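You operate a simulated robot arm through the tools that you are given. There is no shell and no other tool.

Carry out the task below with a simulated robot arm. There is one attempt and no reset: what you move stays moved.

TASK
Fill the orange mould's two empty pockets with cream discs and close it.
Fine: clamp it with the yellow knob first, set its lid on the pins, then free the clamp. Where these are worked on the way, their far stop is far enough and under half their travel is too little: yellow knob.

The check looks at the end state, three seconds after you hand in, the way a careful person would. Anything else that was tipped, shoved, dropped, spilled or broken makes it a failure. Lids that push on must go on centred and level and be pressed home; caps that screw on are set level and turned clockwise until they are tight.

THE ROBOT
A 6-joint arm with a two-finger gripper, fixed in place. Base frame: the origin is on the floor under the middle of its stand, x ahead of it, y to its left, z up; the work surface is at about z = 83. Lengths are in cm, angles in rad, forces in N, time in s.
It reaches about 141.7 cm from its shoulder. Its first joint turns from -2.897 to 2.897 rad. Payload 3.43 kg.
Tool frame: the origin (TCP) lies between the finger pads and is the grasp point; the fingertips stand 2 cm ahead of it; z points along the fingers, y is the line along which they close. The gripper opens to 19 cm; its body begins 24.8 cm behind the TCP.
Orientation is that of the tool frame in the base frame, as a unit quaternion [w, x, y, z]. With the fingers straight down and closing along the base's y, the tool's x points along the base's -x, its y along +y and its z along -z.

THE INTERFACE
- The arm moves only by the tool drive_tool. Its argument "series" is a list of rows, each an object of numbers (a shift or turn left out is 0, a gripper value left out holds the last): "tx", "ty", "tz": the shift along the tool's x, y, z in units of 20 mm (1.0 is 20 mm); "wx", "wy", "wz": the turn, a rotation vector about the tool's x, y, z in units of 5 degrees (1.0 is 5 degrees). In form: [{"tx": .., "ty": .., "tz": .., "wx": .., "wy": .., "wz": ..}, ...]. A call has 1 to 20 rows; each row shifts and turns the commanded pose from where the row before left it, along the tool's axes as they then stand. "jaw" is the opening, from 0 (shut) to 1 (fully open), set as the call begins (left out, the last holds). A call with a number of a shift or a turn outside -1 to 1 is refused whole. A row lasts 0.2 s, in which the tool goes at most 5 cm and 0.15 rad; a call with a longer step from one row to the next is refused whole, and so is a gripper value outside its range. Where a pose cannot be reached the arm comes as near as it can. A force on the tool above 90 N (or 10 N above the force at the start of the call, whichever is more), or a blocked arm, ends the call early, and 0.2 s more pass. Each finger travels about 15.3 cm/s and halts on what it meets, pressing with about 41 N; the grip force reading is that of the motor and also rises with nothing between the fingers. The clock runs only during rows and for 0.2 s after the last one: add rows that do not move to give the fingers time. It gives the time, the measured TCP pose, the force on the tool (base axes), the opening and the grip force at its end, in the units of the frame above (readings bear some noise), with the torque about the TCP (base axes, N m) and any sound that the robot's microphone picked up, and new pictures: "pictures" is both (left out), scene, wrist or none.
- Cameras (640 x 400 px; columns grow to the right, rows downward): "scene" is fixed at [21.97, -50.1, 156.53]; the picture's right is [-0.41, -0.91, 0.00], its down [-0.85, 0.38, -0.37] and it looks along [0.34, -0.15, -0.93] (base axes); focal length 365 px, centre (320, 200). "wrist" rides on the gripper at [7, -0.8, -28.8] in the tool frame; the picture's right is [0.12, 0.99, 0.00], its down [-0.96, 0.12, -0.25] and it looks along [-0.24, 0.03, 0.97] (tool axes); focal length 261 px, centre (320, 200). There is no depth. A picture from a camera that has moved, and an enlarged one, comes with that camera's place and axes in the base frame and with its lens.
- move_column(by): moves the trunk up (or, below 0, down) by that many cm; the arm rides with it, the base frame stays. It gives what a move gives, with no picture.
- close_up(camera, box): a new picture of the part [left, top, right, bottom] of that camera's present view, enlarged. It takes no simulated time.
- job_done(): hands the job in; it is judged then, once.

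Nothing tells you positions but the pictures and the camera data. Unless the task says otherwise, let go and move clear before handing in.

The tools are called after "Emit:" by a JSON object that holds its "method" and its "body". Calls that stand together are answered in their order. drive_tool: Moves the arm, as the interface text tells. Its arguments: {"type":"object","properties":{"series":{"type":"array","items":{"type":"object","properties":{"tx":{"type":"number"},"ty":{"type":"number"},"tz":{"type":"number"},"wx":{"type":"number"},"wy":{"type":"number"},"wz":{"type":"number"}}}},"jaw":{"type":"number"},"pictures":{"type":"string","enum":["both","scene","wrist","none"]}},"required":["series"]} The other tools are called the same way: move_column (by) moves the trunk up or down; close_up (camera, box) takes an enlarged picture of a part of a camera's view; job_done () hands the job in.

At the start:

```text
t: 0.0
tcp_pos: [53.47, -50.76, 111.23]
ee_rot: [0.0, 0.0, 1.0, 0.0]
ft_force: [1.3, 0.3, 0.2]
wrist_torque: [0.01, 0.02, 0.01]
grip_width: 18.99
finger_force: 0.0
trunk travel left (down, up): [-27.5, 16.5]
```

scene: 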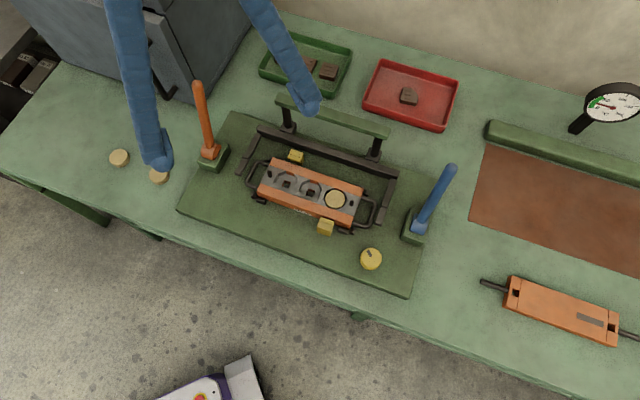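
wrist: 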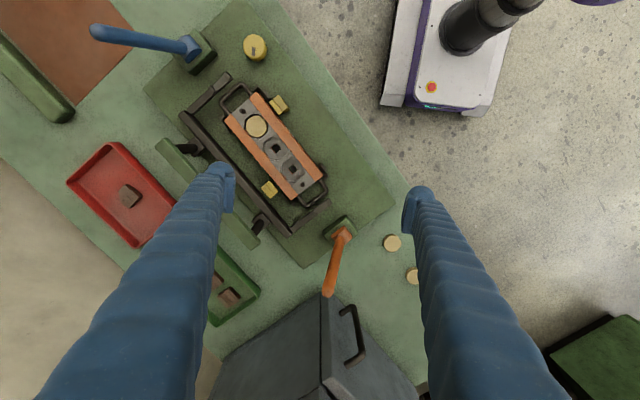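

I see a bench with an orange mould in a fixture: one pocket holds a cream disc and two look empty or hold dark cores. There are two cream discs at the left, an orange lid at the right, a yellow knob, and blue and orange levers. I'll enlarge the views before moving.

Emit:
{"method": "close_up", "body": {"camera": "scene", "box": [220, 120, 420, 245]}}

Emit:
{"method": "close_up", "body": {"camera": "scene", "box": [340, 200, 440, 300]}}

Emit:
{"method": "close_up", "body": {"camera": "scene", "box": [460, 250, 640, 362]}}

Emit:
{"method": "close_up", "body": {"camera": "wrist", "box": [180, 20, 380, 220]}}

Emit:
{"method": "close_up", "body": {"camera": "scene", "box": [80, 120, 240, 220]}}

```text
3.20 times, centred on (320, 182) of scene
camera zoom: at [21.97, -50.1, 156.53], right [-0.41, -0.91, 0.0], down [-0.85, 0.38, -0.37], along [0.34, -0.15, -0.93], focal length 1167 px, centre (320, 256)
```

zoom: 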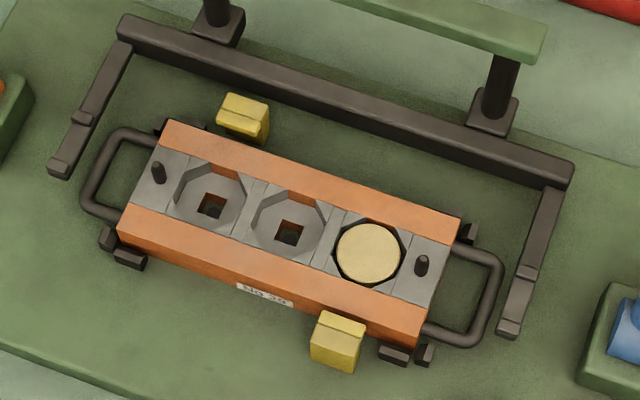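

```text
4.00 times, centred on (390, 250) of scene
camera zoom: at [21.97, -50.1, 156.53], right [-0.41, -0.91, 0.0], down [-0.85, 0.38, -0.37], along [0.34, -0.15, -0.93], focal length 1459 px, centre (40, 0)
```

zoom: 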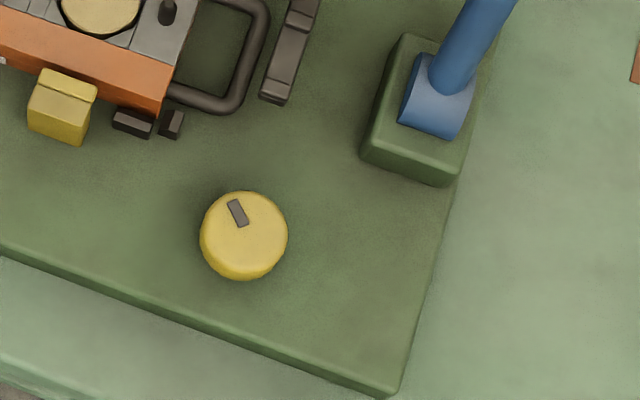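

```text
3.56 times, centred on (550, 306) of scene
camera zoom: at [21.97, -50.1, 156.53], right [-0.41, -0.91, 0.0], down [-0.85, 0.38, -0.37], along [0.34, -0.15, -0.93], focal length 1297 px, centre (-498, -177)
```

zoom: 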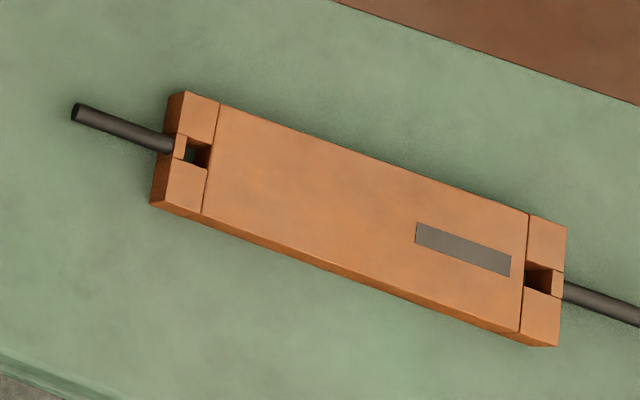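

```text
2.00 times, centred on (280, 120) of wrist
camera zoom: at [46.43, -51.68, 140.0], right [-0.12, 0.99, 0.0], down [0.96, 0.12, 0.25], along [0.24, 0.03, -0.97], focal length 521 px, centre (400, 360)
```

zoom: 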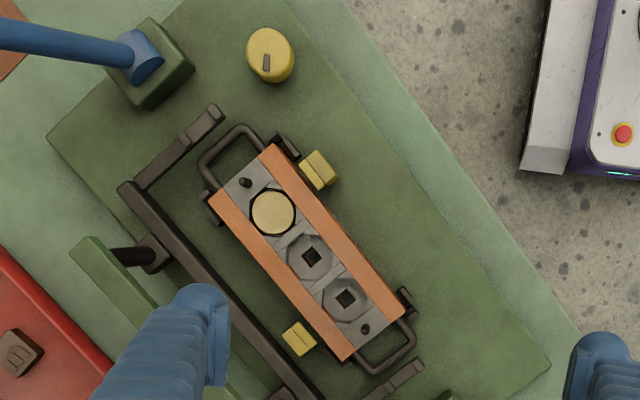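

```text
4.00 times, centred on (160, 170) of scene
camera zoom: at [21.97, -50.1, 156.53], right [-0.41, -0.91, 0.0], down [-0.85, 0.38, -0.37], along [0.34, -0.15, -0.93], focal length 1459 px, centre (960, 320)
```

zoom: 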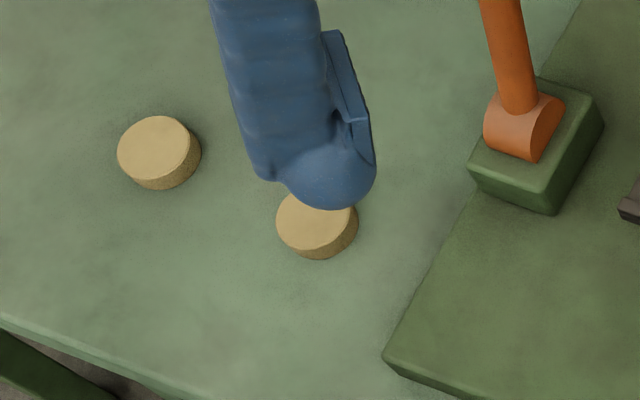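

The knob looks to be near (32, -65), the mould centre near (50, -60), the two loose discs on the left, and the lid on the right. I'll move high above the yellow knob to see it and its surroundings better.

Emit:
{"method": "drive_tool", "body": {"series": [{"tx": 0.95, "ty": -0.65}, {"tx": 0.95, "ty": -0.65}, {"tx": 0.95, "ty": -0.65}, {"tx": 0.95, "ty": -0.65}, {"tx": 0.95, "ty": -0.65}, {"tx": 0.95, "ty": -0.65}, {"tx": 0.95, "ty": -0.65}, {"tx": 0.95, "ty": -0.65}, {"tx": 0.95, "ty": -0.65}, {"tx": 0.95, "ty": -0.65}, {"tx": 0.95, "ty": -0.65}, {}], "pictures": "both"}}

```text
t: 2.6
tcp_pos: [32.68, -65.18, 111.25]
ee_rot: [0.0, -0.001, 1.0, 0.0]
ft_force: [0.8, 1.2, 1.1]
wrist_torque: [0.03, 0.01, 0.02]
grip_width: 18.99
finger_force: 0.0
trunk travel left (down, up): [-27.5, 16.5]
camera wrist: at [25.56, -66.0, 140.03], right [-0.12, 0.99, 0.0], down [0.96, 0.12, 0.25], along [0.24, 0.03, -0.97], focal length 261 px, centre (320, 200)
```

scene: 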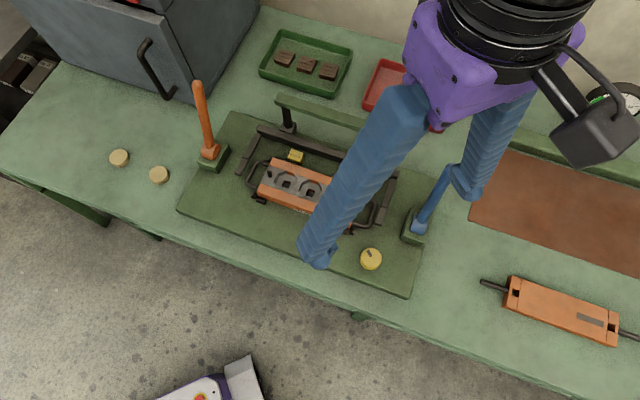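
wrist: 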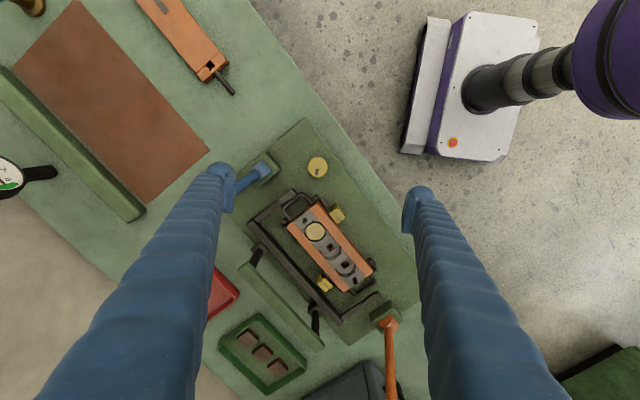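

Emit:
{"method": "close_up", "body": {"camera": "wrist", "box": [260, 120, 380, 195]}}

Emit:
{"method": "close_up", "body": {"camera": "wrist", "box": [240, 180, 400, 300]}}

Emit:
{"method": "close_up", "body": {"camera": "scene", "box": [90, 130, 190, 200]}}

Emit:
{"method": "close_up", "body": {"camera": "wrist", "box": [130, 0, 270, 100]}}

```text
5.33 times, centred on (320, 158) of wrist
camera zoom: at [25.56, -66.0, 140.03], right [-0.12, 0.99, 0.0], down [0.96, 0.12, 0.25], along [0.24, 0.03, -0.97], focal length 1390 px, centre (320, 427)
```

zoom: 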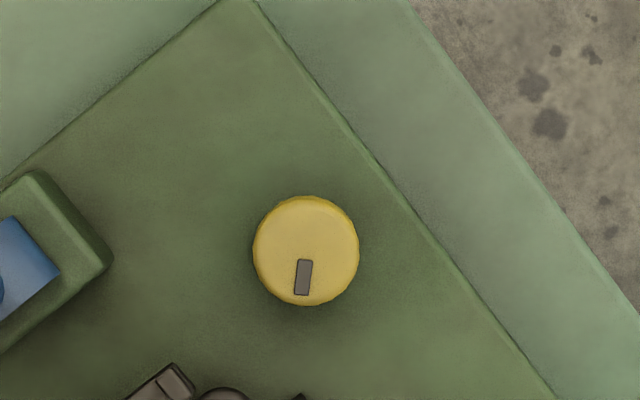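

```text
3.33 times, centred on (320, 240) of wrist
camera zoom: at [25.56, -66.0, 140.03], right [-0.12, 0.99, 0.0], down [0.96, 0.12, 0.25], along [0.24, 0.03, -0.97], focal length 869 px, centre (320, 67)
```

zoom: 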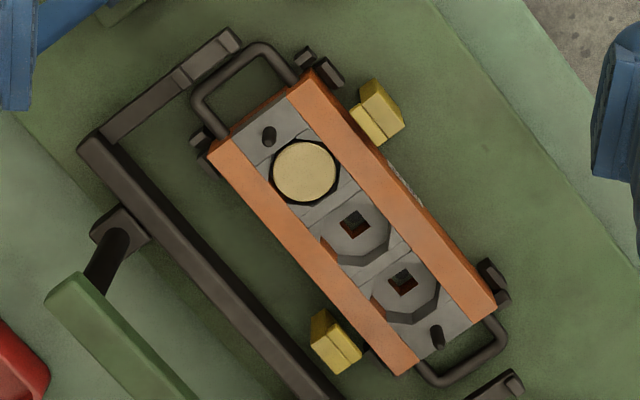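

```text
5.71 times, centred on (140, 165) of scene
camera zoom: at [21.97, -50.1, 156.53], right [-0.41, -0.91, 0.0], down [-0.85, 0.38, -0.37], along [0.34, -0.15, -0.93], focal length 2084 px, centre (1349, 400)
```

zoom: 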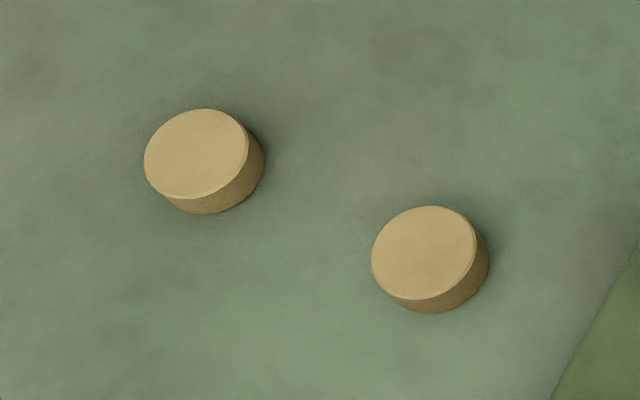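

```text
4.00 times, centred on (200, 50) of wrist
camera zoom: at [25.56, -66.0, 140.03], right [-0.12, 0.99, 0.0], down [0.96, 0.12, 0.25], along [0.24, 0.03, -0.97], focal length 1043 px, centre (800, 800)
```

zoom: 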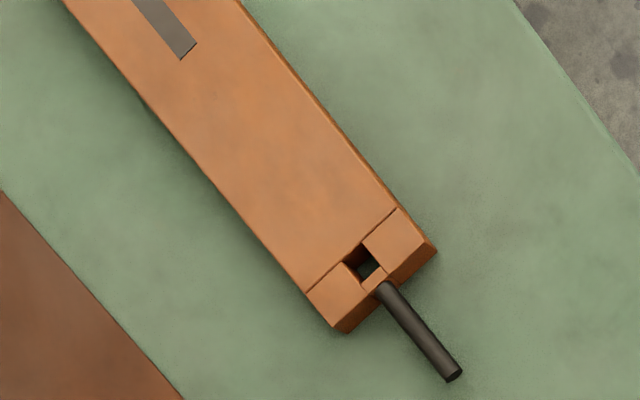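

Emit:
{"method": "close_up", "body": {"camera": "scene", "box": [280, 180, 400, 280]}}

Emit:
{"method": "close_up", "body": {"camera": "wrist", "box": [180, 140, 300, 240]}}

Emit:
{"method": "close_up", "body": {"camera": "wrist", "box": [380, 160, 480, 240]}}

```text
4.00 times, centred on (340, 230) of scene
camera zoom: at [21.97, -50.1, 156.53], right [-0.41, -0.91, 0.0], down [-0.85, 0.38, -0.37], along [0.34, -0.15, -0.93], focal length 1459 px, centre (240, 80)
```

zoom: 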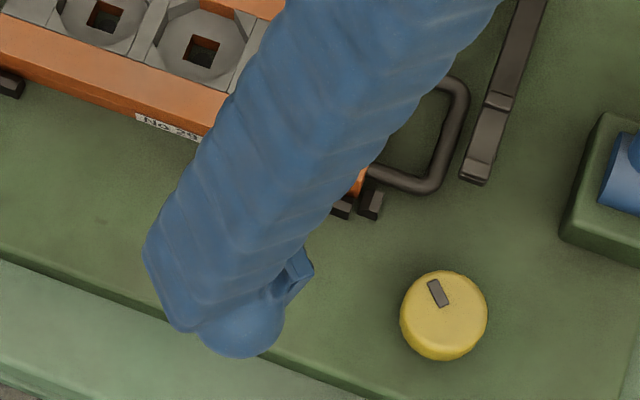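

```text
4.00 times, centred on (240, 190) of wrist
camera zoom: at [25.56, -66.0, 140.03], right [-0.12, 0.99, 0.0], down [0.96, 0.12, 0.25], along [0.24, 0.03, -0.97], focal length 1043 px, centre (640, 240)
```

zoom: 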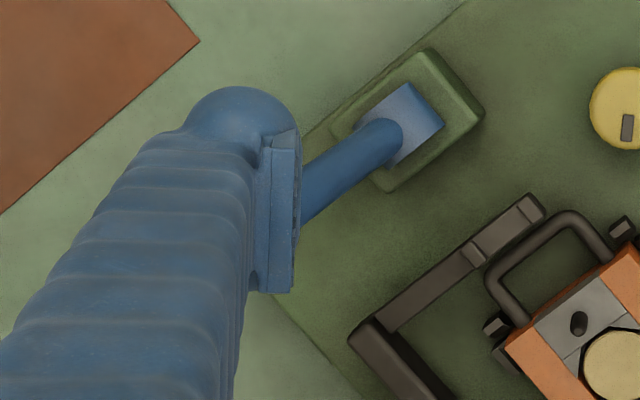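

```text
5.00 times, centred on (430, 200) of wrist
camera zoom: at [25.56, -66.0, 140.03], right [-0.12, 0.99, 0.0], down [0.96, 0.12, 0.25], along [0.24, 0.03, -0.97], focal length 1303 px, centre (-230, 200)
```

zoom: 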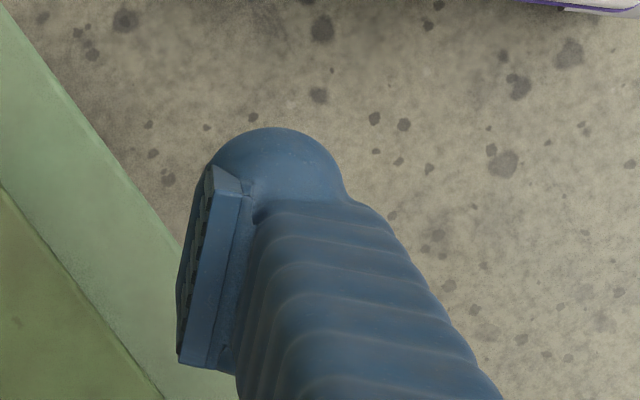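

The knob top is near (32, -65.7, 87.5) and the mould top at about z = 86.5. I'll partly close the jaws and descend over the knob for a closer look.

Emit:
{"method": "drive_tool", "body": {"series": [{"tx": 0.35, "ty": -0.25}, {}, {}, {"tz": 1}, {"tz": 1}, {"tz": 1}, {"tz": 1}, {"tz": 1}, {"tz": 1}, {"tz": 1}, {}], "jaw": 0.38, "pictures": "both"}}

Emit:
{"method": "close_up", "body": {"camera": "wrist", "box": [220, 120, 420, 245]}}

Emit:
{"method": "close_up", "body": {"camera": "scene", "box": [290, 170, 450, 300]}}

```text
t: 5.0
tcp_pos: [31.72, -65.69, 97.29]
ee_rot: [0.0, 0.0, 1.0, 0.0]
ft_force: [0.1, -1.3, -0.4]
wrist_torque: [0.01, -0.02, -0.02]
grip_width: 7.22
finger_force: 0.1
trunk travel left (down, up): [-27.5, 16.5]
camera wrist: at [24.74, -66.53, 126.06], right [-0.12, 0.99, 0.0], down [0.96, 0.12, 0.25], along [0.25, 0.03, -0.97], focal length 261 px, centre (320, 200)
```

scene: 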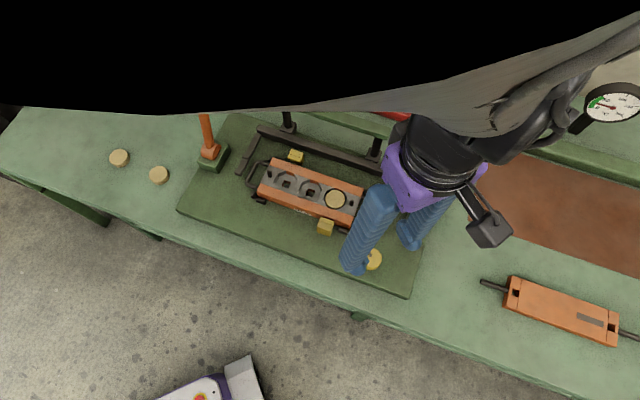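
wrist: 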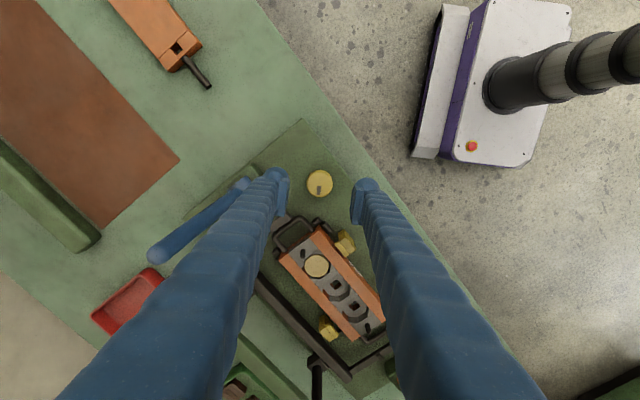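

```text
3.20 times, centred on (320, 182) of wrist
camera zoom: at [24.74, -66.53, 126.06], right [-0.12, 0.99, 0.0], down [0.96, 0.12, 0.25], along [0.25, 0.03, -0.97], focal length 834 px, centre (320, 256)
```

zoom: 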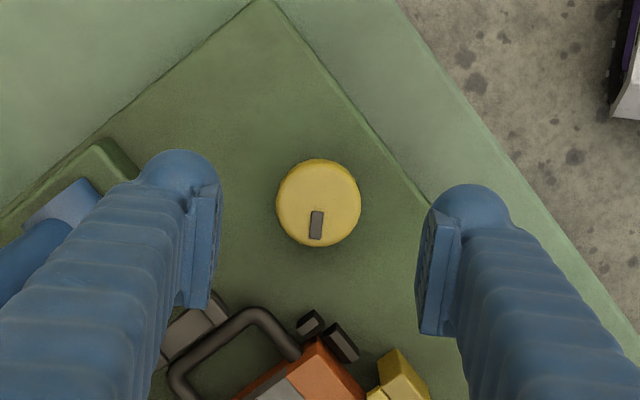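

```text
3.08 times, centred on (370, 235) of scene
camera zoom: at [21.97, -50.1, 156.53], right [-0.41, -0.91, 0.0], down [-0.85, 0.38, -0.37], along [0.34, -0.15, -0.93], focal length 1122 px, centre (166, 92)
```

zoom: 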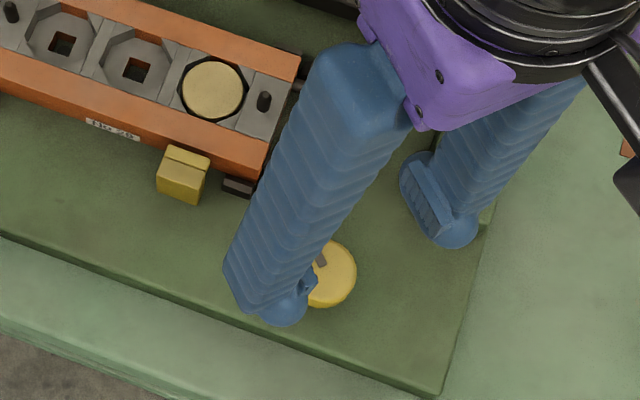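

The knob is almost exactly under the TCP. I'll turn the gripper about 18° so the fingers stay clear of the blue lever base, narrow the jaws and descend close to the knob top.

Emit:
{"method": "drive_tool", "body": {"series": [{"tx": -0.05, "ty": -0.04, "wz": 0.9}, {"wz": 0.9}, {"wz": 0.9}, {"wz": 0.9}, {"tz": 1}, {"tz": 1}, {"tz": 1}, {"tz": 0.75}, {}], "jaw": 0.31, "pictures": "wrist"}}

Emit:
{"method": "close_up", "body": {"camera": "wrist", "box": [240, 120, 400, 220]}}

Emit:
{"method": "close_up", "body": {"camera": "scene", "box": [310, 200, 430, 300]}}

```text
t: 7.0
tcp_pos: [31.92, -65.61, 89.75]
ee_rot: [0.0, 0.155, 0.988, 0.0]
ft_force: [0.0, 0.0, -0.8]
wrist_torque: [0.01, -0.01, -0.02]
grip_width: 5.9
finger_force: 0.1
trunk travel left (down, up): [-27.5, 16.5]
camera wrist: at [24.97, -64.38, 118.52], right [0.19, 0.98, 0.0], down [0.95, -0.19, 0.25], along [0.24, -0.05, -0.97], focal length 261 px, centre (320, 200)
```

wrist: 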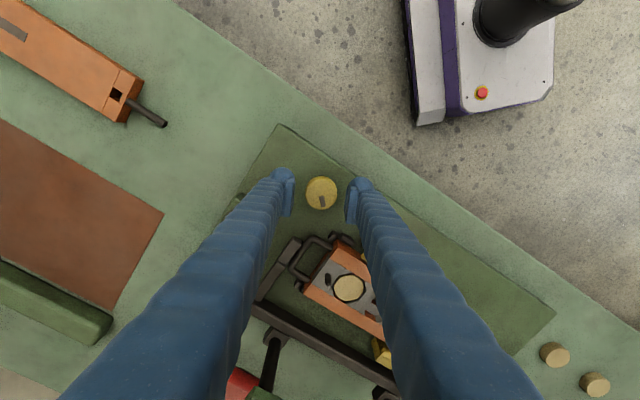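

```text
4.00 times, centred on (320, 170) of wrist
camera zoom: at [24.97, -64.38, 118.52], right [0.19, 0.98, 0.0], down [0.95, -0.19, 0.25], along [0.24, -0.05, -0.97], focal length 1043 px, centre (320, 320)
```

zoom: 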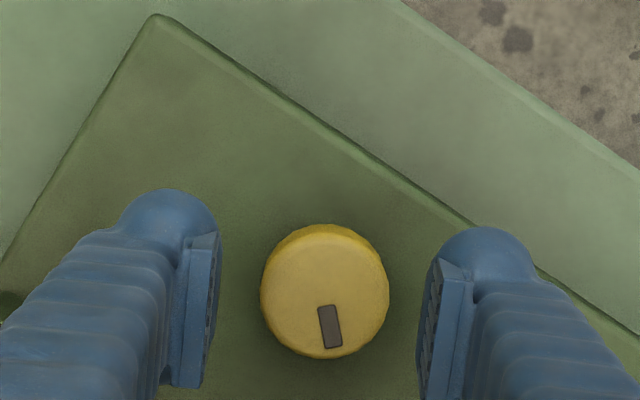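

```text
4.00 times, centred on (370, 250) of scene
camera zoom: at [21.97, -50.1, 156.53], right [-0.41, -0.91, 0.0], down [-0.85, 0.38, -0.37], along [0.34, -0.15, -0.93], focal length 1459 px, centre (120, 0)
```

zoom: 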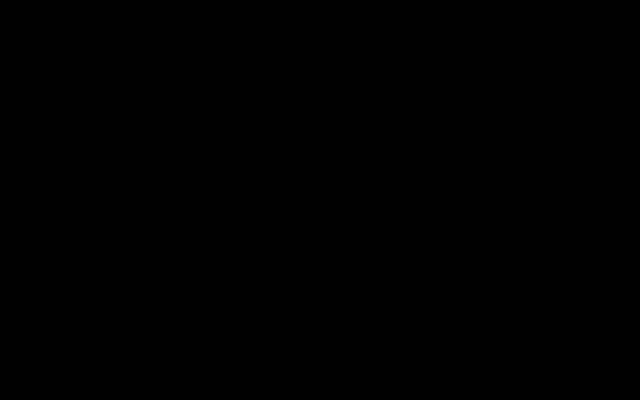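

Emit:
{"method": "drive_tool", "body": {"series": [{"tz": 0.5}, {"tz": 0.35}, {}], "pictures": "wrist"}}

Emit:
{"method": "close_up", "body": {"camera": "wrist", "box": [260, 130, 380, 230]}}

```text
t: 7.8
tcp_pos: [32.04, -65.74, 88.16]
ee_rot: [0.0, 0.156, 0.988, -0.001]
ft_force: [-0.4, 0.1, 0.0]
wrist_torque: [0.02, 0.01, 0.02]
grip_width: 5.89
finger_force: 0.1
trunk travel left (down, up): [-27.5, 16.5]
camera wrist: at [25.01, -64.35, 116.84], right [0.19, 0.98, 0.0], down [0.95, -0.19, 0.25], along [0.24, -0.05, -0.97], focal length 261 px, centre (320, 200)
```

wrist: 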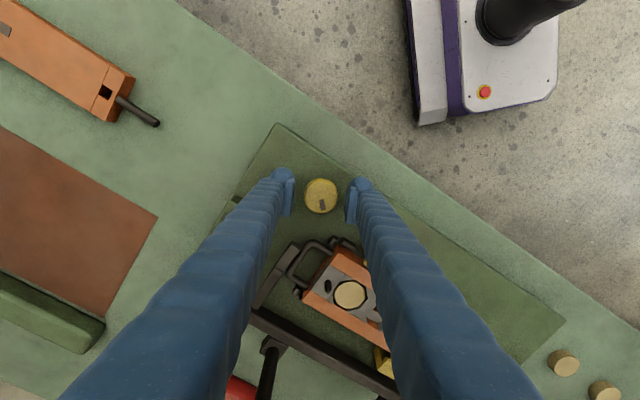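

```text
4.00 times, centred on (320, 180) of wrist
camera zoom: at [25.01, -64.35, 116.84], right [0.19, 0.98, 0.0], down [0.95, -0.19, 0.25], along [0.24, -0.05, -0.97], focal length 1043 px, centre (320, 280)
```

zoom: 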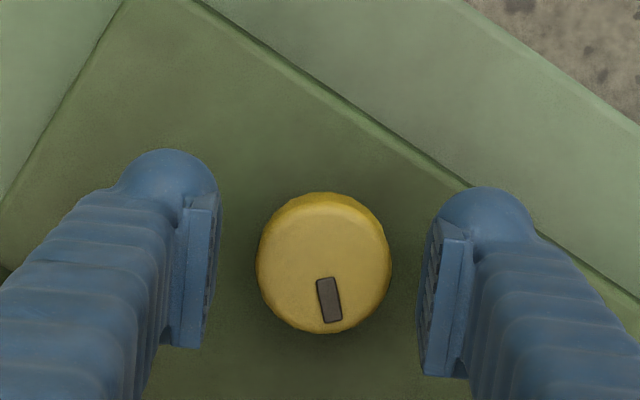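

Emit:
{"method": "drive_tool", "body": {"series": [{"tz": 0.2}, {}], "pictures": "none"}}

Emit:
{"method": "drive_tool", "body": {"series": [{}, {}, {}, {}], "jaw": 0.15, "pictures": "wrist"}}

Emit:
{"method": "close_up", "body": {"camera": "wrist", "box": [260, 130, 380, 230]}}

```text
t: 8.4
tcp_pos: [31.94, -65.69, 87.74]
ee_rot: [0.0, 0.156, 0.988, 0.0]
ft_force: [0.0, -0.2, -0.7]
wrist_torque: [0.01, -0.02, 0.0]
grip_width: 5.89
finger_force: 0.2
trunk travel left (down, up): [-27.5, 16.5]
```

```text
t: 9.4
tcp_pos: [31.9, -65.86, 88.29]
ee_rot: [0.003, 0.156, 0.988, -0.004]
ft_force: [4.8, -0.2, 85.7]
wrist_torque: [1.83, -1.06, -0.03]
grip_width: 2.88
finger_force: 0.0
trunk travel left (down, up): [-27.5, 16.5]
camera wrist: at [24.86, -64.16, 117.01], right [0.19, 0.98, -0.01], down [0.95, -0.19, 0.25], along [0.25, -0.06, -0.97], focal length 261 px, centre (320, 200)
```

wrist: 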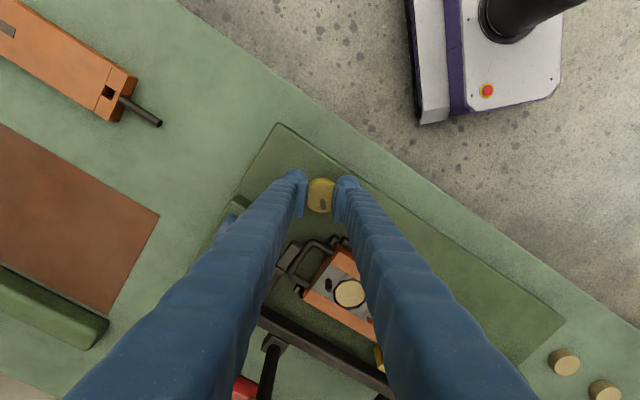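

```text
4.00 times, centred on (320, 180) of wrist
camera zoom: at [24.86, -64.16, 117.01], right [0.19, 0.98, -0.01], down [0.95, -0.19, 0.25], along [0.25, -0.06, -0.97], focal length 1043 px, centre (320, 280)
```

zoom: 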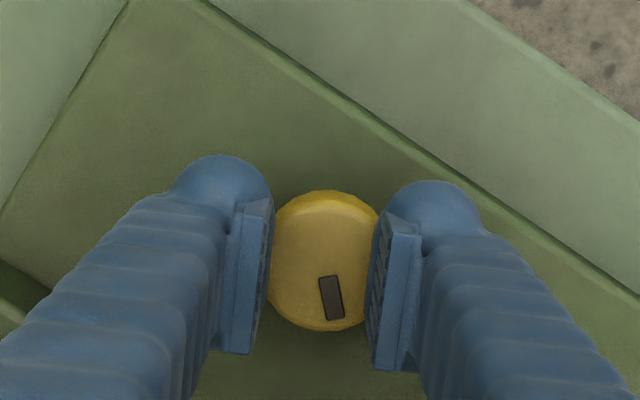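

The pads rode up onto the knob's top edge, so I gripped too high. I'll open, descend in small steps while watching the force, and grip again lower.

Emit:
{"method": "drive_tool", "body": {"series": [{}, {}, {}], "jaw": 0.31, "pictures": "none"}}

Emit:
{"method": "drive_tool", "body": {"series": [{"tz": 0.15}, {"tz": 0.1}, {}], "pictures": "none"}}

Emit:
{"method": "close_up", "body": {"camera": "wrist", "box": [260, 130, 380, 230]}}

```text
t: 10.2
tcp_pos: [31.77, -65.62, 87.48]
ee_rot: [-0.001, 0.156, 0.988, 0.001]
ft_force: [0.2, -0.4, -0.1]
wrist_torque: [0.16, -0.05, 0.0]
grip_width: 5.88
finger_force: 0.1
trunk travel left (down, up): [-27.5, 16.5]
```

```text
t: 11.0
tcp_pos: [31.92, -65.65, 87.23]
ee_rot: [0.0, 0.156, 0.988, 0.0]
ft_force: [0.2, 0.2, 0.4]
wrist_torque: [-0.03, 0.02, -0.06]
grip_width: 5.85
finger_force: 0.1
trunk travel left (down, up): [-27.5, 16.5]
```

```text
4.00 times, centred on (320, 180) of wrist
camera zoom: at [24.98, -64.31, 115.95], right [0.19, 0.98, 0.0], down [0.95, -0.19, 0.25], along [0.24, -0.05, -0.97], focal length 1043 px, centre (320, 280)
```

zoom: 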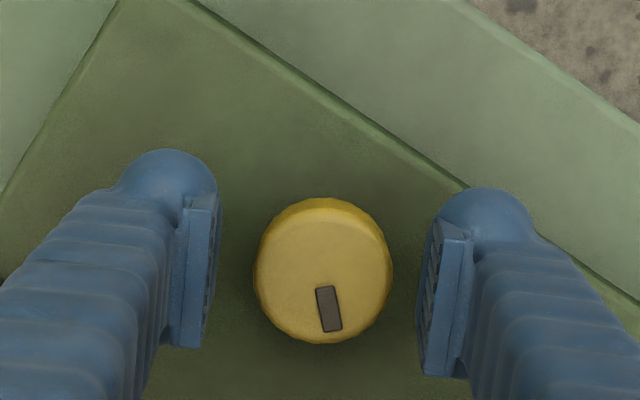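

Emit:
{"method": "drive_tool", "body": {"series": [{"tz": 0.1}, {"tz": 0.1}, {}], "pictures": "none"}}

```text
t: 11.8
tcp_pos: [31.89, -65.66, 86.89]
ee_rot: [0.0, 0.156, 0.988, 0.0]
ft_force: [-0.1, -0.3, -0.3]
wrist_torque: [0.0, -0.03, 0.01]
grip_width: 5.9
finger_force: 0.0
trunk travel left (down, up): [-27.5, 16.5]
```

Emit:
{"method": "drive_tool", "body": {"series": [{"tz": 0.1}, {}], "pictures": "none"}}

Emit:
{"method": "drive_tool", "body": {"series": [{"tz": 0.1}, {}], "pictures": "wrist"}}

Emit:
{"method": "close_up", "body": {"camera": "wrist", "box": [260, 130, 380, 230]}}

```text
t: 12.4
tcp_pos: [31.93, -65.58, 86.61]
ee_rot: [0.0, 0.157, 0.988, 0.0]
ft_force: [0.3, 0.4, 0.7]
wrist_torque: [0.04, 0.0, 0.03]
grip_width: 5.9
finger_force: 0.0
trunk travel left (down, up): [-27.5, 16.5]
```

```text
t: 13.0
tcp_pos: [32.04, -65.6, 86.42]
ee_rot: [0.0, 0.156, 0.988, 0.0]
ft_force: [-0.3, 0.2, 0.1]
wrist_torque: [0.01, -0.02, 0.0]
grip_width: 5.88
finger_force: 0.1
trunk travel left (down, up): [-27.5, 16.5]
camera wrist: at [25.0, -64.34, 115.18], right [0.19, 0.98, 0.0], down [0.95, -0.19, 0.25], along [0.24, -0.05, -0.97], focal length 261 px, centre (320, 200)
```

wrist: 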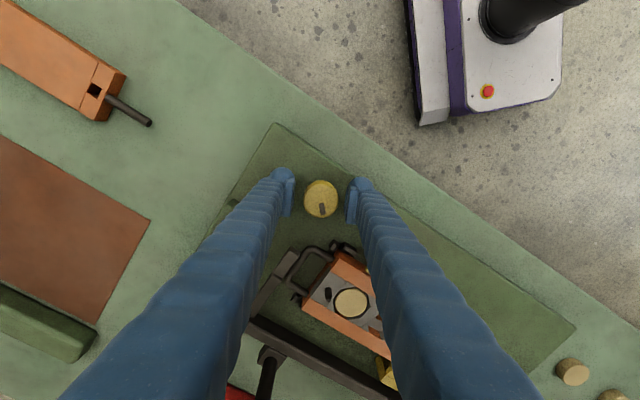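

```text
4.00 times, centred on (320, 180) of wrist
camera zoom: at [25.0, -64.34, 115.18], right [0.19, 0.98, 0.0], down [0.95, -0.19, 0.25], along [0.24, -0.05, -0.97], focal length 1043 px, centre (320, 280)
```

zoom: 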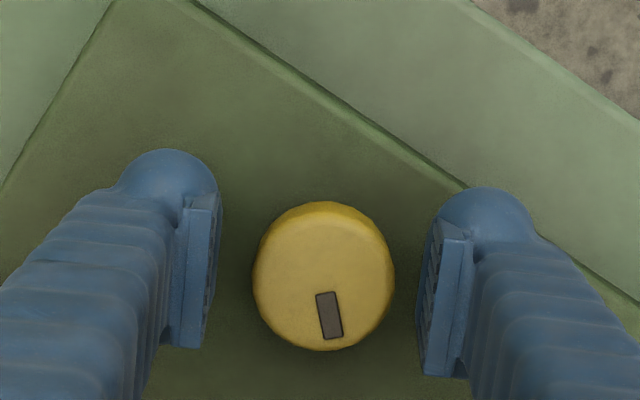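

Emit:
{"method": "drive_tool", "body": {"series": [{}, {}, {}], "jaw": 0.18, "pictures": "wrist"}}

Emit:
{"method": "close_up", "body": {"camera": "wrist", "box": [260, 130, 380, 230]}}

```text
t: 13.8
tcp_pos: [31.95, -65.47, 86.43]
ee_rot: [0.0, 0.157, 0.988, 0.001]
ft_force: [5.0, 12.9, -1.8]
wrist_torque: [0.13, -0.09, 0.0]
grip_width: 4.07
finger_force: 45.3
trunk travel left (down, up): [-27.5, 16.5]
camera wrist: at [25.05, -64.23, 115.17], right [0.19, 0.98, 0.0], down [0.95, -0.19, 0.25], along [0.24, -0.05, -0.97], focal length 261 px, centre (320, 200)
```

wrist: 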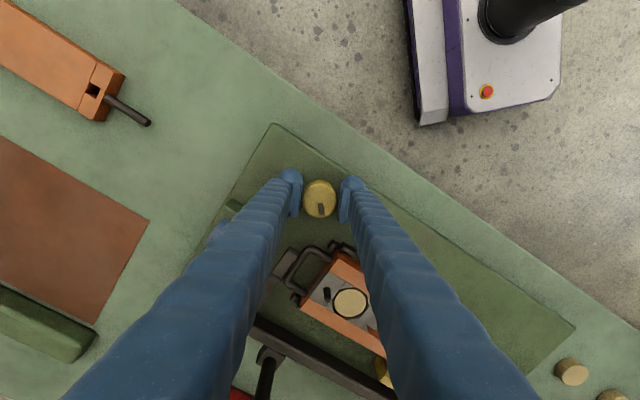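

```text
4.00 times, centred on (320, 180) of wrist
camera zoom: at [25.05, -64.23, 115.17], right [0.19, 0.98, 0.0], down [0.95, -0.19, 0.25], along [0.24, -0.05, -0.97], focal length 1043 px, centre (320, 280)
```

zoom: 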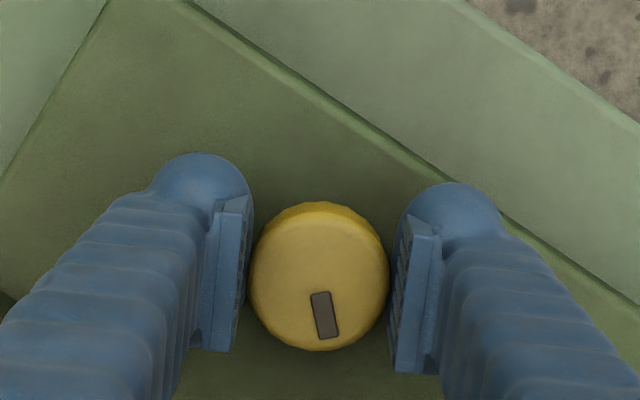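

Gripped firmly at 4.07 cm. I'll relieve the small side force and try a gentle clockwise turn.

Emit:
{"method": "drive_tool", "body": {"series": [{"ty": 0.08}, {"wz": 1}, {"wz": 1}, {}], "pictures": "wrist"}}

Emit:
{"method": "close_up", "body": {"camera": "wrist", "box": [260, 130, 380, 230]}}

```text
t: 14.8
tcp_pos: [32.07, -65.41, 86.41]
ee_rot: [0.0, 0.242, 0.97, 0.0]
ft_force: [2.8, 9.6, -3.3]
wrist_torque: [0.1, 0.0, 0.06]
grip_width: 4.07
finger_force: 44.7
trunk travel left (down, up): [-27.5, 16.5]
camera wrist: at [25.41, -62.94, 115.17], right [0.36, 0.93, 0.0], down [0.9, -0.35, 0.25], along [0.23, -0.09, -0.97], focal length 261 px, centre (320, 200)
```

wrist: 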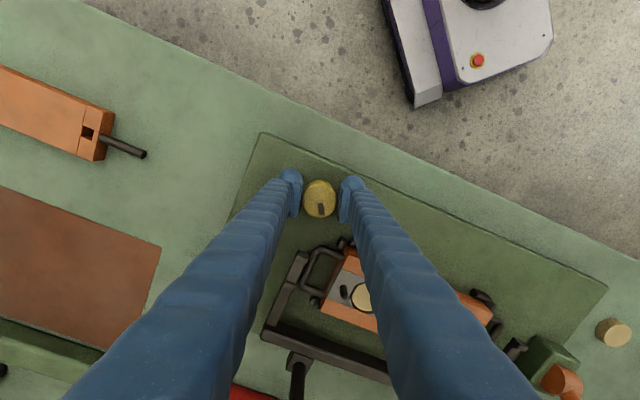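

```text
4.00 times, centred on (320, 180) of wrist
camera zoom: at [25.41, -62.94, 115.17], right [0.36, 0.93, 0.0], down [0.9, -0.35, 0.25], along [0.23, -0.09, -0.97], focal length 1043 px, centre (320, 280)
```

zoom: 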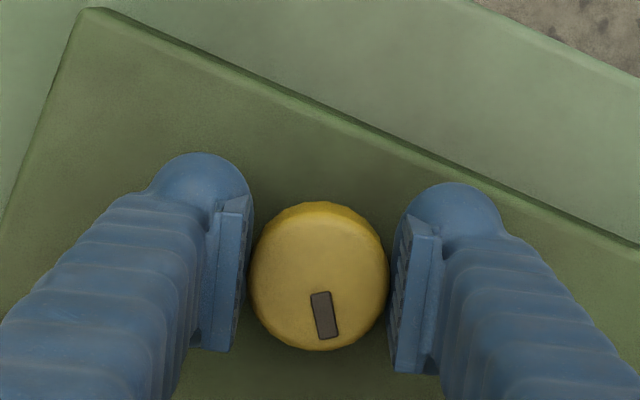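

The knob turns freely clockwise with the gripper. I'll continue, keeping an eye on the forces.

Emit:
{"method": "drive_tool", "body": {"series": [{"ty": 0.08, "wz": 1}, {"wz": 1}, {"wz": 1}, {"wz": 1}, {}], "pictures": "wrist"}}

Emit:
{"method": "close_up", "body": {"camera": "wrist", "box": [240, 130, 480, 330]}}

```text
t: 16.0
tcp_pos: [32.2, -65.37, 86.47]
ee_rot: [0.0, 0.407, 0.913, 0.0]
ft_force: [4.4, 9.4, -0.7]
wrist_torque: [0.13, -0.06, 0.06]
grip_width: 4.11
finger_force: 45.2
trunk travel left (down, up): [-27.5, 16.5]
camera wrist: at [26.77, -60.71, 115.17], right [0.66, 0.75, 0.0], down [0.73, -0.64, 0.25], along [0.19, -0.16, -0.97], focal length 261 px, centre (320, 200)
```

wrist: 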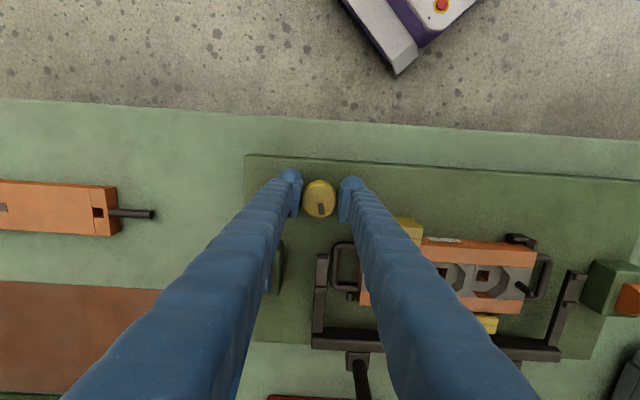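

```text
2.00 times, centred on (360, 230) of wrist
camera zoom: at [26.77, -60.71, 115.17], right [0.66, 0.75, 0.0], down [0.73, -0.64, 0.25], along [0.19, -0.16, -0.97], focal length 521 px, centre (240, 140)
```

zoom: 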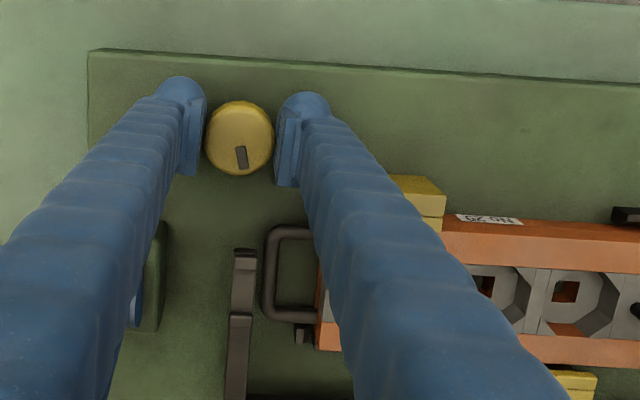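

Emit:
{"method": "drive_tool", "body": {"series": [{"ty": 0.05, "wz": 1}, {"wz": 1}, {"wz": 1}, {}], "pictures": "wrist"}}

Emit:
{"method": "close_up", "body": {"camera": "wrist", "box": [240, 130, 480, 330]}}

```text
t: 17.0
tcp_pos: [32.23, -65.3, 86.42]
ee_rot: [0.0, 0.522, 0.853, 0.001]
ft_force: [8.4, 9.9, -2.7]
wrist_torque: [0.07, -0.08, 0.05]
grip_width: 4.06
finger_force: 45.0
trunk travel left (down, up): [-27.5, 16.5]
camera wrist: at [28.26, -59.42, 115.17], right [0.83, 0.56, 0.0], down [0.54, -0.8, 0.25], along [0.14, -0.21, -0.97], focal length 261 px, centre (320, 200)
```

wrist: 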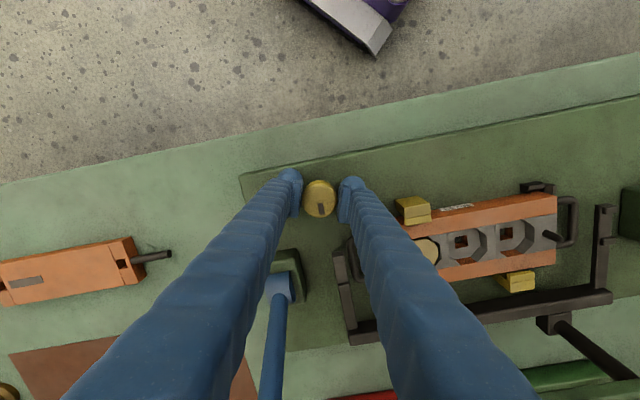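

```text
2.00 times, centred on (360, 230) of wrist
camera zoom: at [28.26, -59.42, 115.17], right [0.83, 0.56, 0.0], down [0.54, -0.8, 0.25], along [0.14, -0.21, -0.97], focal length 521 px, centre (240, 140)
```

zoom: 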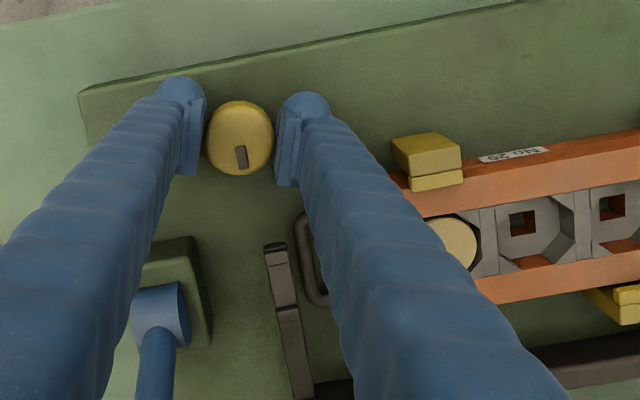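

Emit:
{"method": "drive_tool", "body": {"series": [{"wz": 1}, {"wz": 1}, {}], "pictures": "wrist"}}

Emit:
{"method": "close_up", "body": {"camera": "wrist", "box": [240, 130, 480, 330]}}

```text
t: 17.8
tcp_pos: [32.35, -65.25, 86.45]
ee_rot: [0.0, 0.595, 0.804, -0.001]
ft_force: [13.8, 13.4, 0.1]
wrist_torque: [0.14, -0.15, 0.07]
grip_width: 4.08
finger_force: 45.3
trunk travel left (down, up): [-27.5, 16.5]
camera wrist: at [29.41, -58.8, 115.17], right [0.91, 0.4, 0.0], down [0.39, -0.89, 0.25], along [0.1, -0.23, -0.97], focal length 261 px, centre (320, 200)
```

wrist: 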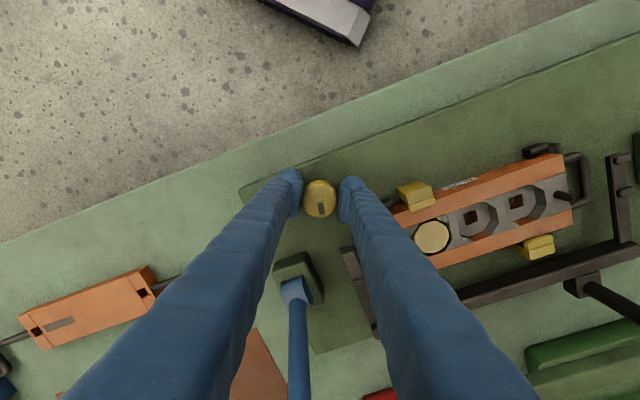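

```text
2.00 times, centred on (360, 230) of wrist
camera zoom: at [29.41, -58.8, 115.17], right [0.91, 0.4, 0.0], down [0.39, -0.89, 0.25], along [0.1, -0.23, -0.97], focal length 521 px, centre (240, 140)
```

zoom: 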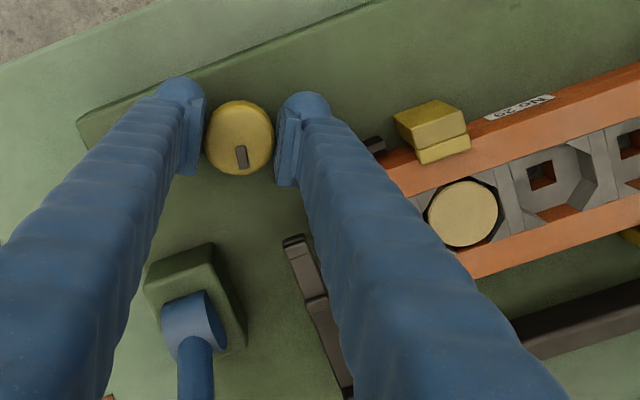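

Turned about 55° with low torque so far. I'll open, check the block positions, swing the gripper back and grip again to continue.

Emit:
{"method": "drive_tool", "body": {"series": [{}, {}, {}], "jaw": 0.29, "pictures": "wrist"}}

Emit:
{"method": "close_up", "body": {"camera": "wrist", "box": [260, 130, 380, 230]}}

```text
t: 18.6
tcp_pos: [32.23, -65.22, 86.47]
ee_rot: [0.001, 0.594, 0.804, 0.0]
ft_force: [-1.3, -0.5, 0.3]
wrist_torque: [0.04, 0.01, 0.02]
grip_width: 5.5
finger_force: 0.1
trunk travel left (down, up): [-27.5, 16.5]
camera wrist: at [29.27, -58.9, 115.15], right [0.91, 0.4, 0.0], down [0.39, -0.89, 0.25], along [0.1, -0.23, -0.97], focal length 261 px, centre (320, 200)
```

wrist: 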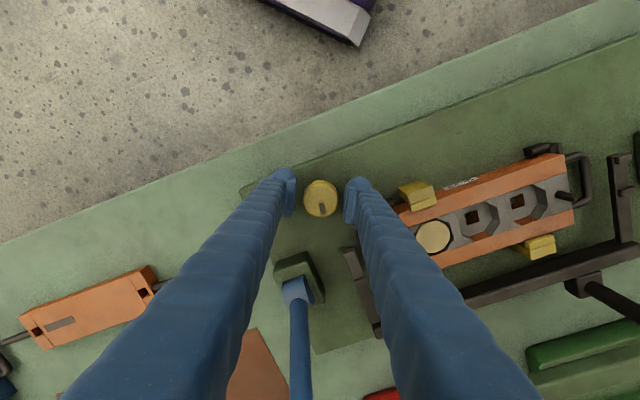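

```text
4.00 times, centred on (320, 180) of wrist
camera zoom: at [29.27, -58.9, 115.15], right [0.91, 0.4, 0.0], down [0.39, -0.89, 0.25], along [0.1, -0.23, -0.97], focal length 1043 px, centre (320, 280)
```

zoom: 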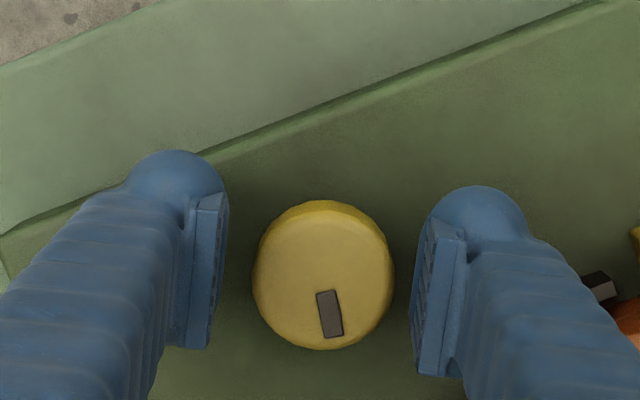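

Emit:
{"method": "drive_tool", "body": {"series": [{"tx": -0.1, "ty": 0.07}, {"wz": -1}, {"wz": -1}, {"wz": -1}, {"wz": -1}, {"wz": -1}, {"wz": -1}, {"wz": -1}, {"wz": -1}, {"wz": -1}, {"wz": -1}, {"wz": -1}, {"wz": -1}, {"wz": -1}, {}], "pictures": "wrist"}}

Emit:
{"method": "close_up", "body": {"camera": "wrist", "box": [220, 130, 420, 280]}}

```text
t: 21.8
tcp_pos: [32.31, -65.41, 86.39]
ee_rot: [0.001, 0.069, 0.998, 0.001]
ft_force: [-0.6, -1.7, 0.0]
wrist_torque: [0.0, 0.03, 0.0]
grip_width: 5.53
finger_force: 0.1
trunk travel left (down, up): [-27.5, 16.5]
camera wrist: at [25.23, -65.38, 115.17], right [0.02, 1.0, 0.0], down [0.97, -0.02, 0.25], along [0.25, 0.0, -0.97], focal length 261 px, centre (320, 200)
```

wrist: 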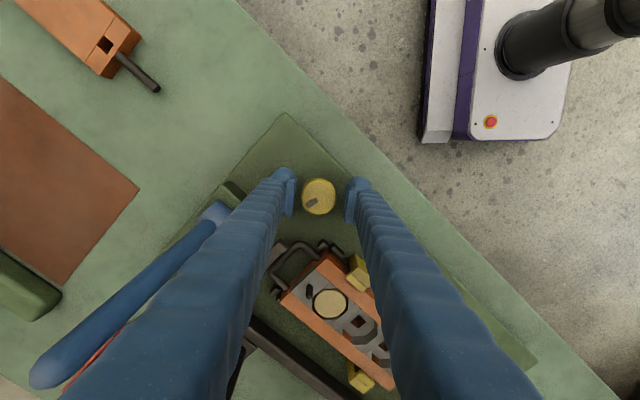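

```text
2.67 times, centred on (320, 205) of wrist
camera zoom: at [25.23, -65.38, 115.17], right [0.02, 1.0, 0.0], down [0.97, -0.02, 0.25], along [0.25, 0.0, -0.97], focal length 695 px, centre (320, 187)
```

zoom: 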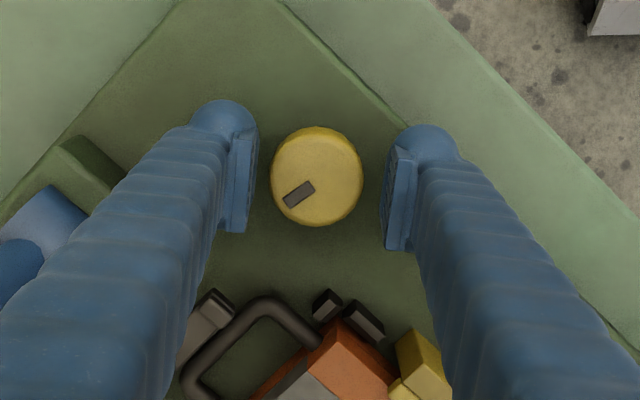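

Still well centred and clear of the lever base. I'll grip again and keep turning clockwise.

Emit:
{"method": "drive_tool", "body": {"series": [{}, {}, {}], "jaw": 0.18, "pictures": "none"}}

Emit:
{"method": "drive_tool", "body": {"series": [{"wz": 1}, {"wz": 1}, {"wz": 1}, {"wz": 1}, {}], "pictures": "wrist"}}

Emit:
{"method": "close_up", "body": {"camera": "wrist", "box": [220, 130, 460, 280]}}

```text
t: 22.6
tcp_pos: [32.37, -65.66, 86.38]
ee_rot: [0.0, 0.07, 0.998, -0.001]
ft_force: [-1.3, -13.7, -1.4]
wrist_torque: [-0.16, -0.01, -0.04]
grip_width: 4.02
finger_force: 45.3
trunk travel left (down, up): [-27.5, 16.5]
```

```text
t: 23.8
tcp_pos: [32.28, -65.57, 86.39]
ee_rot: [-0.001, 0.242, 0.97, 0.0]
ft_force: [-1.0, -20.8, 4.6]
wrist_torque: [-0.19, -0.03, -0.01]
grip_width: 4.04
finger_force: 44.7
trunk travel left (down, up): [-27.5, 16.5]
camera wrist: at [25.69, -63.05, 115.17], right [0.36, 0.93, 0.0], down [0.9, -0.35, 0.25], along [0.23, -0.09, -0.97], focal length 261 px, centre (320, 200)
```

wrist: 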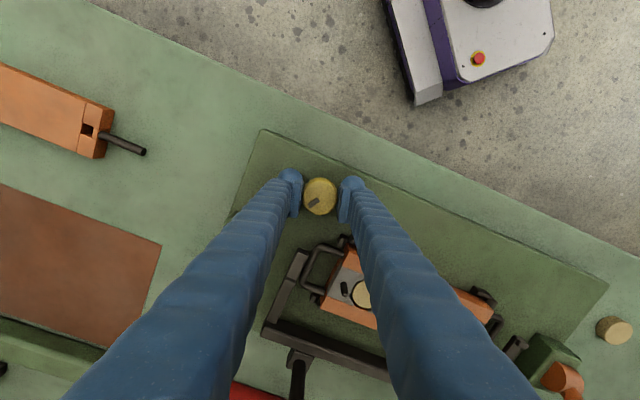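

```text
2.67 times, centred on (340, 205) of wrist
camera zoom: at [25.69, -63.05, 115.17], right [0.36, 0.93, 0.0], down [0.9, -0.35, 0.25], along [0.23, -0.09, -0.97], focal length 695 px, centre (267, 187)
```

zoom: 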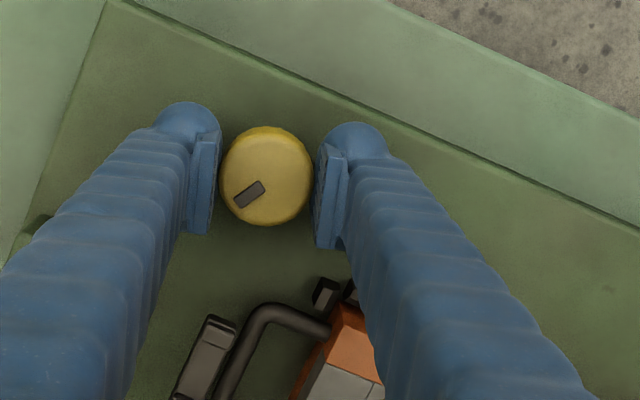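

Emit:
{"method": "drive_tool", "body": {"series": [{"ty": -0.06, "wz": 1}, {"wz": 1}, {"wz": 1}, {}], "pictures": "wrist"}}

Emit:
{"method": "close_up", "body": {"camera": "wrist", "box": [220, 130, 460, 280]}}

```text
t: 24.8
tcp_pos: [32.29, -65.59, 86.31]
ee_rot: [0.001, 0.366, 0.931, 0.0]
ft_force: [9.0, -15.5, 7.5]
wrist_torque: [-0.07, -0.07, -0.07]
grip_width: 4.04
finger_force: 45.2
trunk travel left (down, up): [-27.5, 16.5]
camera wrist: at [26.6, -61.44, 115.18], right [0.59, 0.81, 0.0], down [0.78, -0.57, 0.25], along [0.2, -0.15, -0.97], focal length 261 px, centre (320, 200)
```

wrist: 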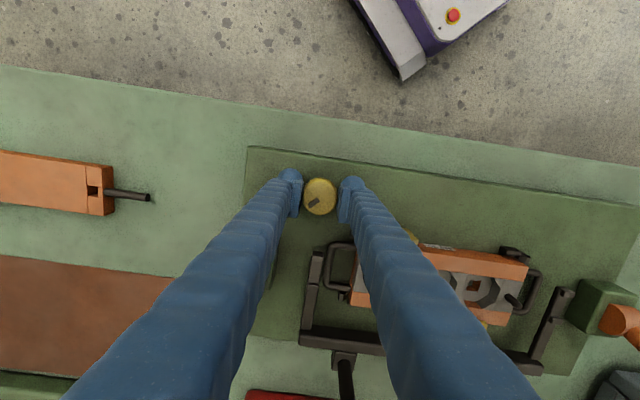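

```text
2.67 times, centred on (340, 205) of wrist
camera zoom: at [26.6, -61.44, 115.18], right [0.59, 0.81, 0.0], down [0.78, -0.57, 0.25], along [0.2, -0.15, -0.97], focal length 695 px, centre (267, 187)
```

zoom: 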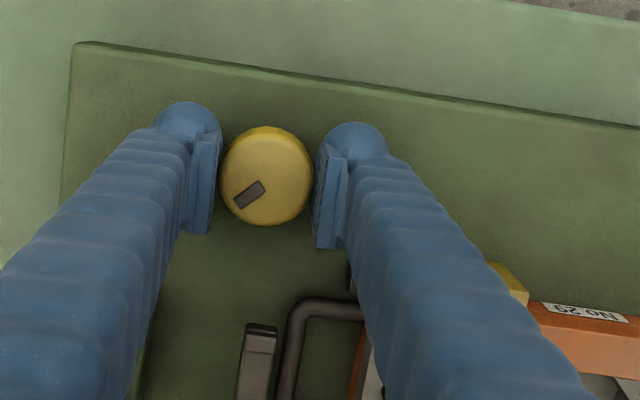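

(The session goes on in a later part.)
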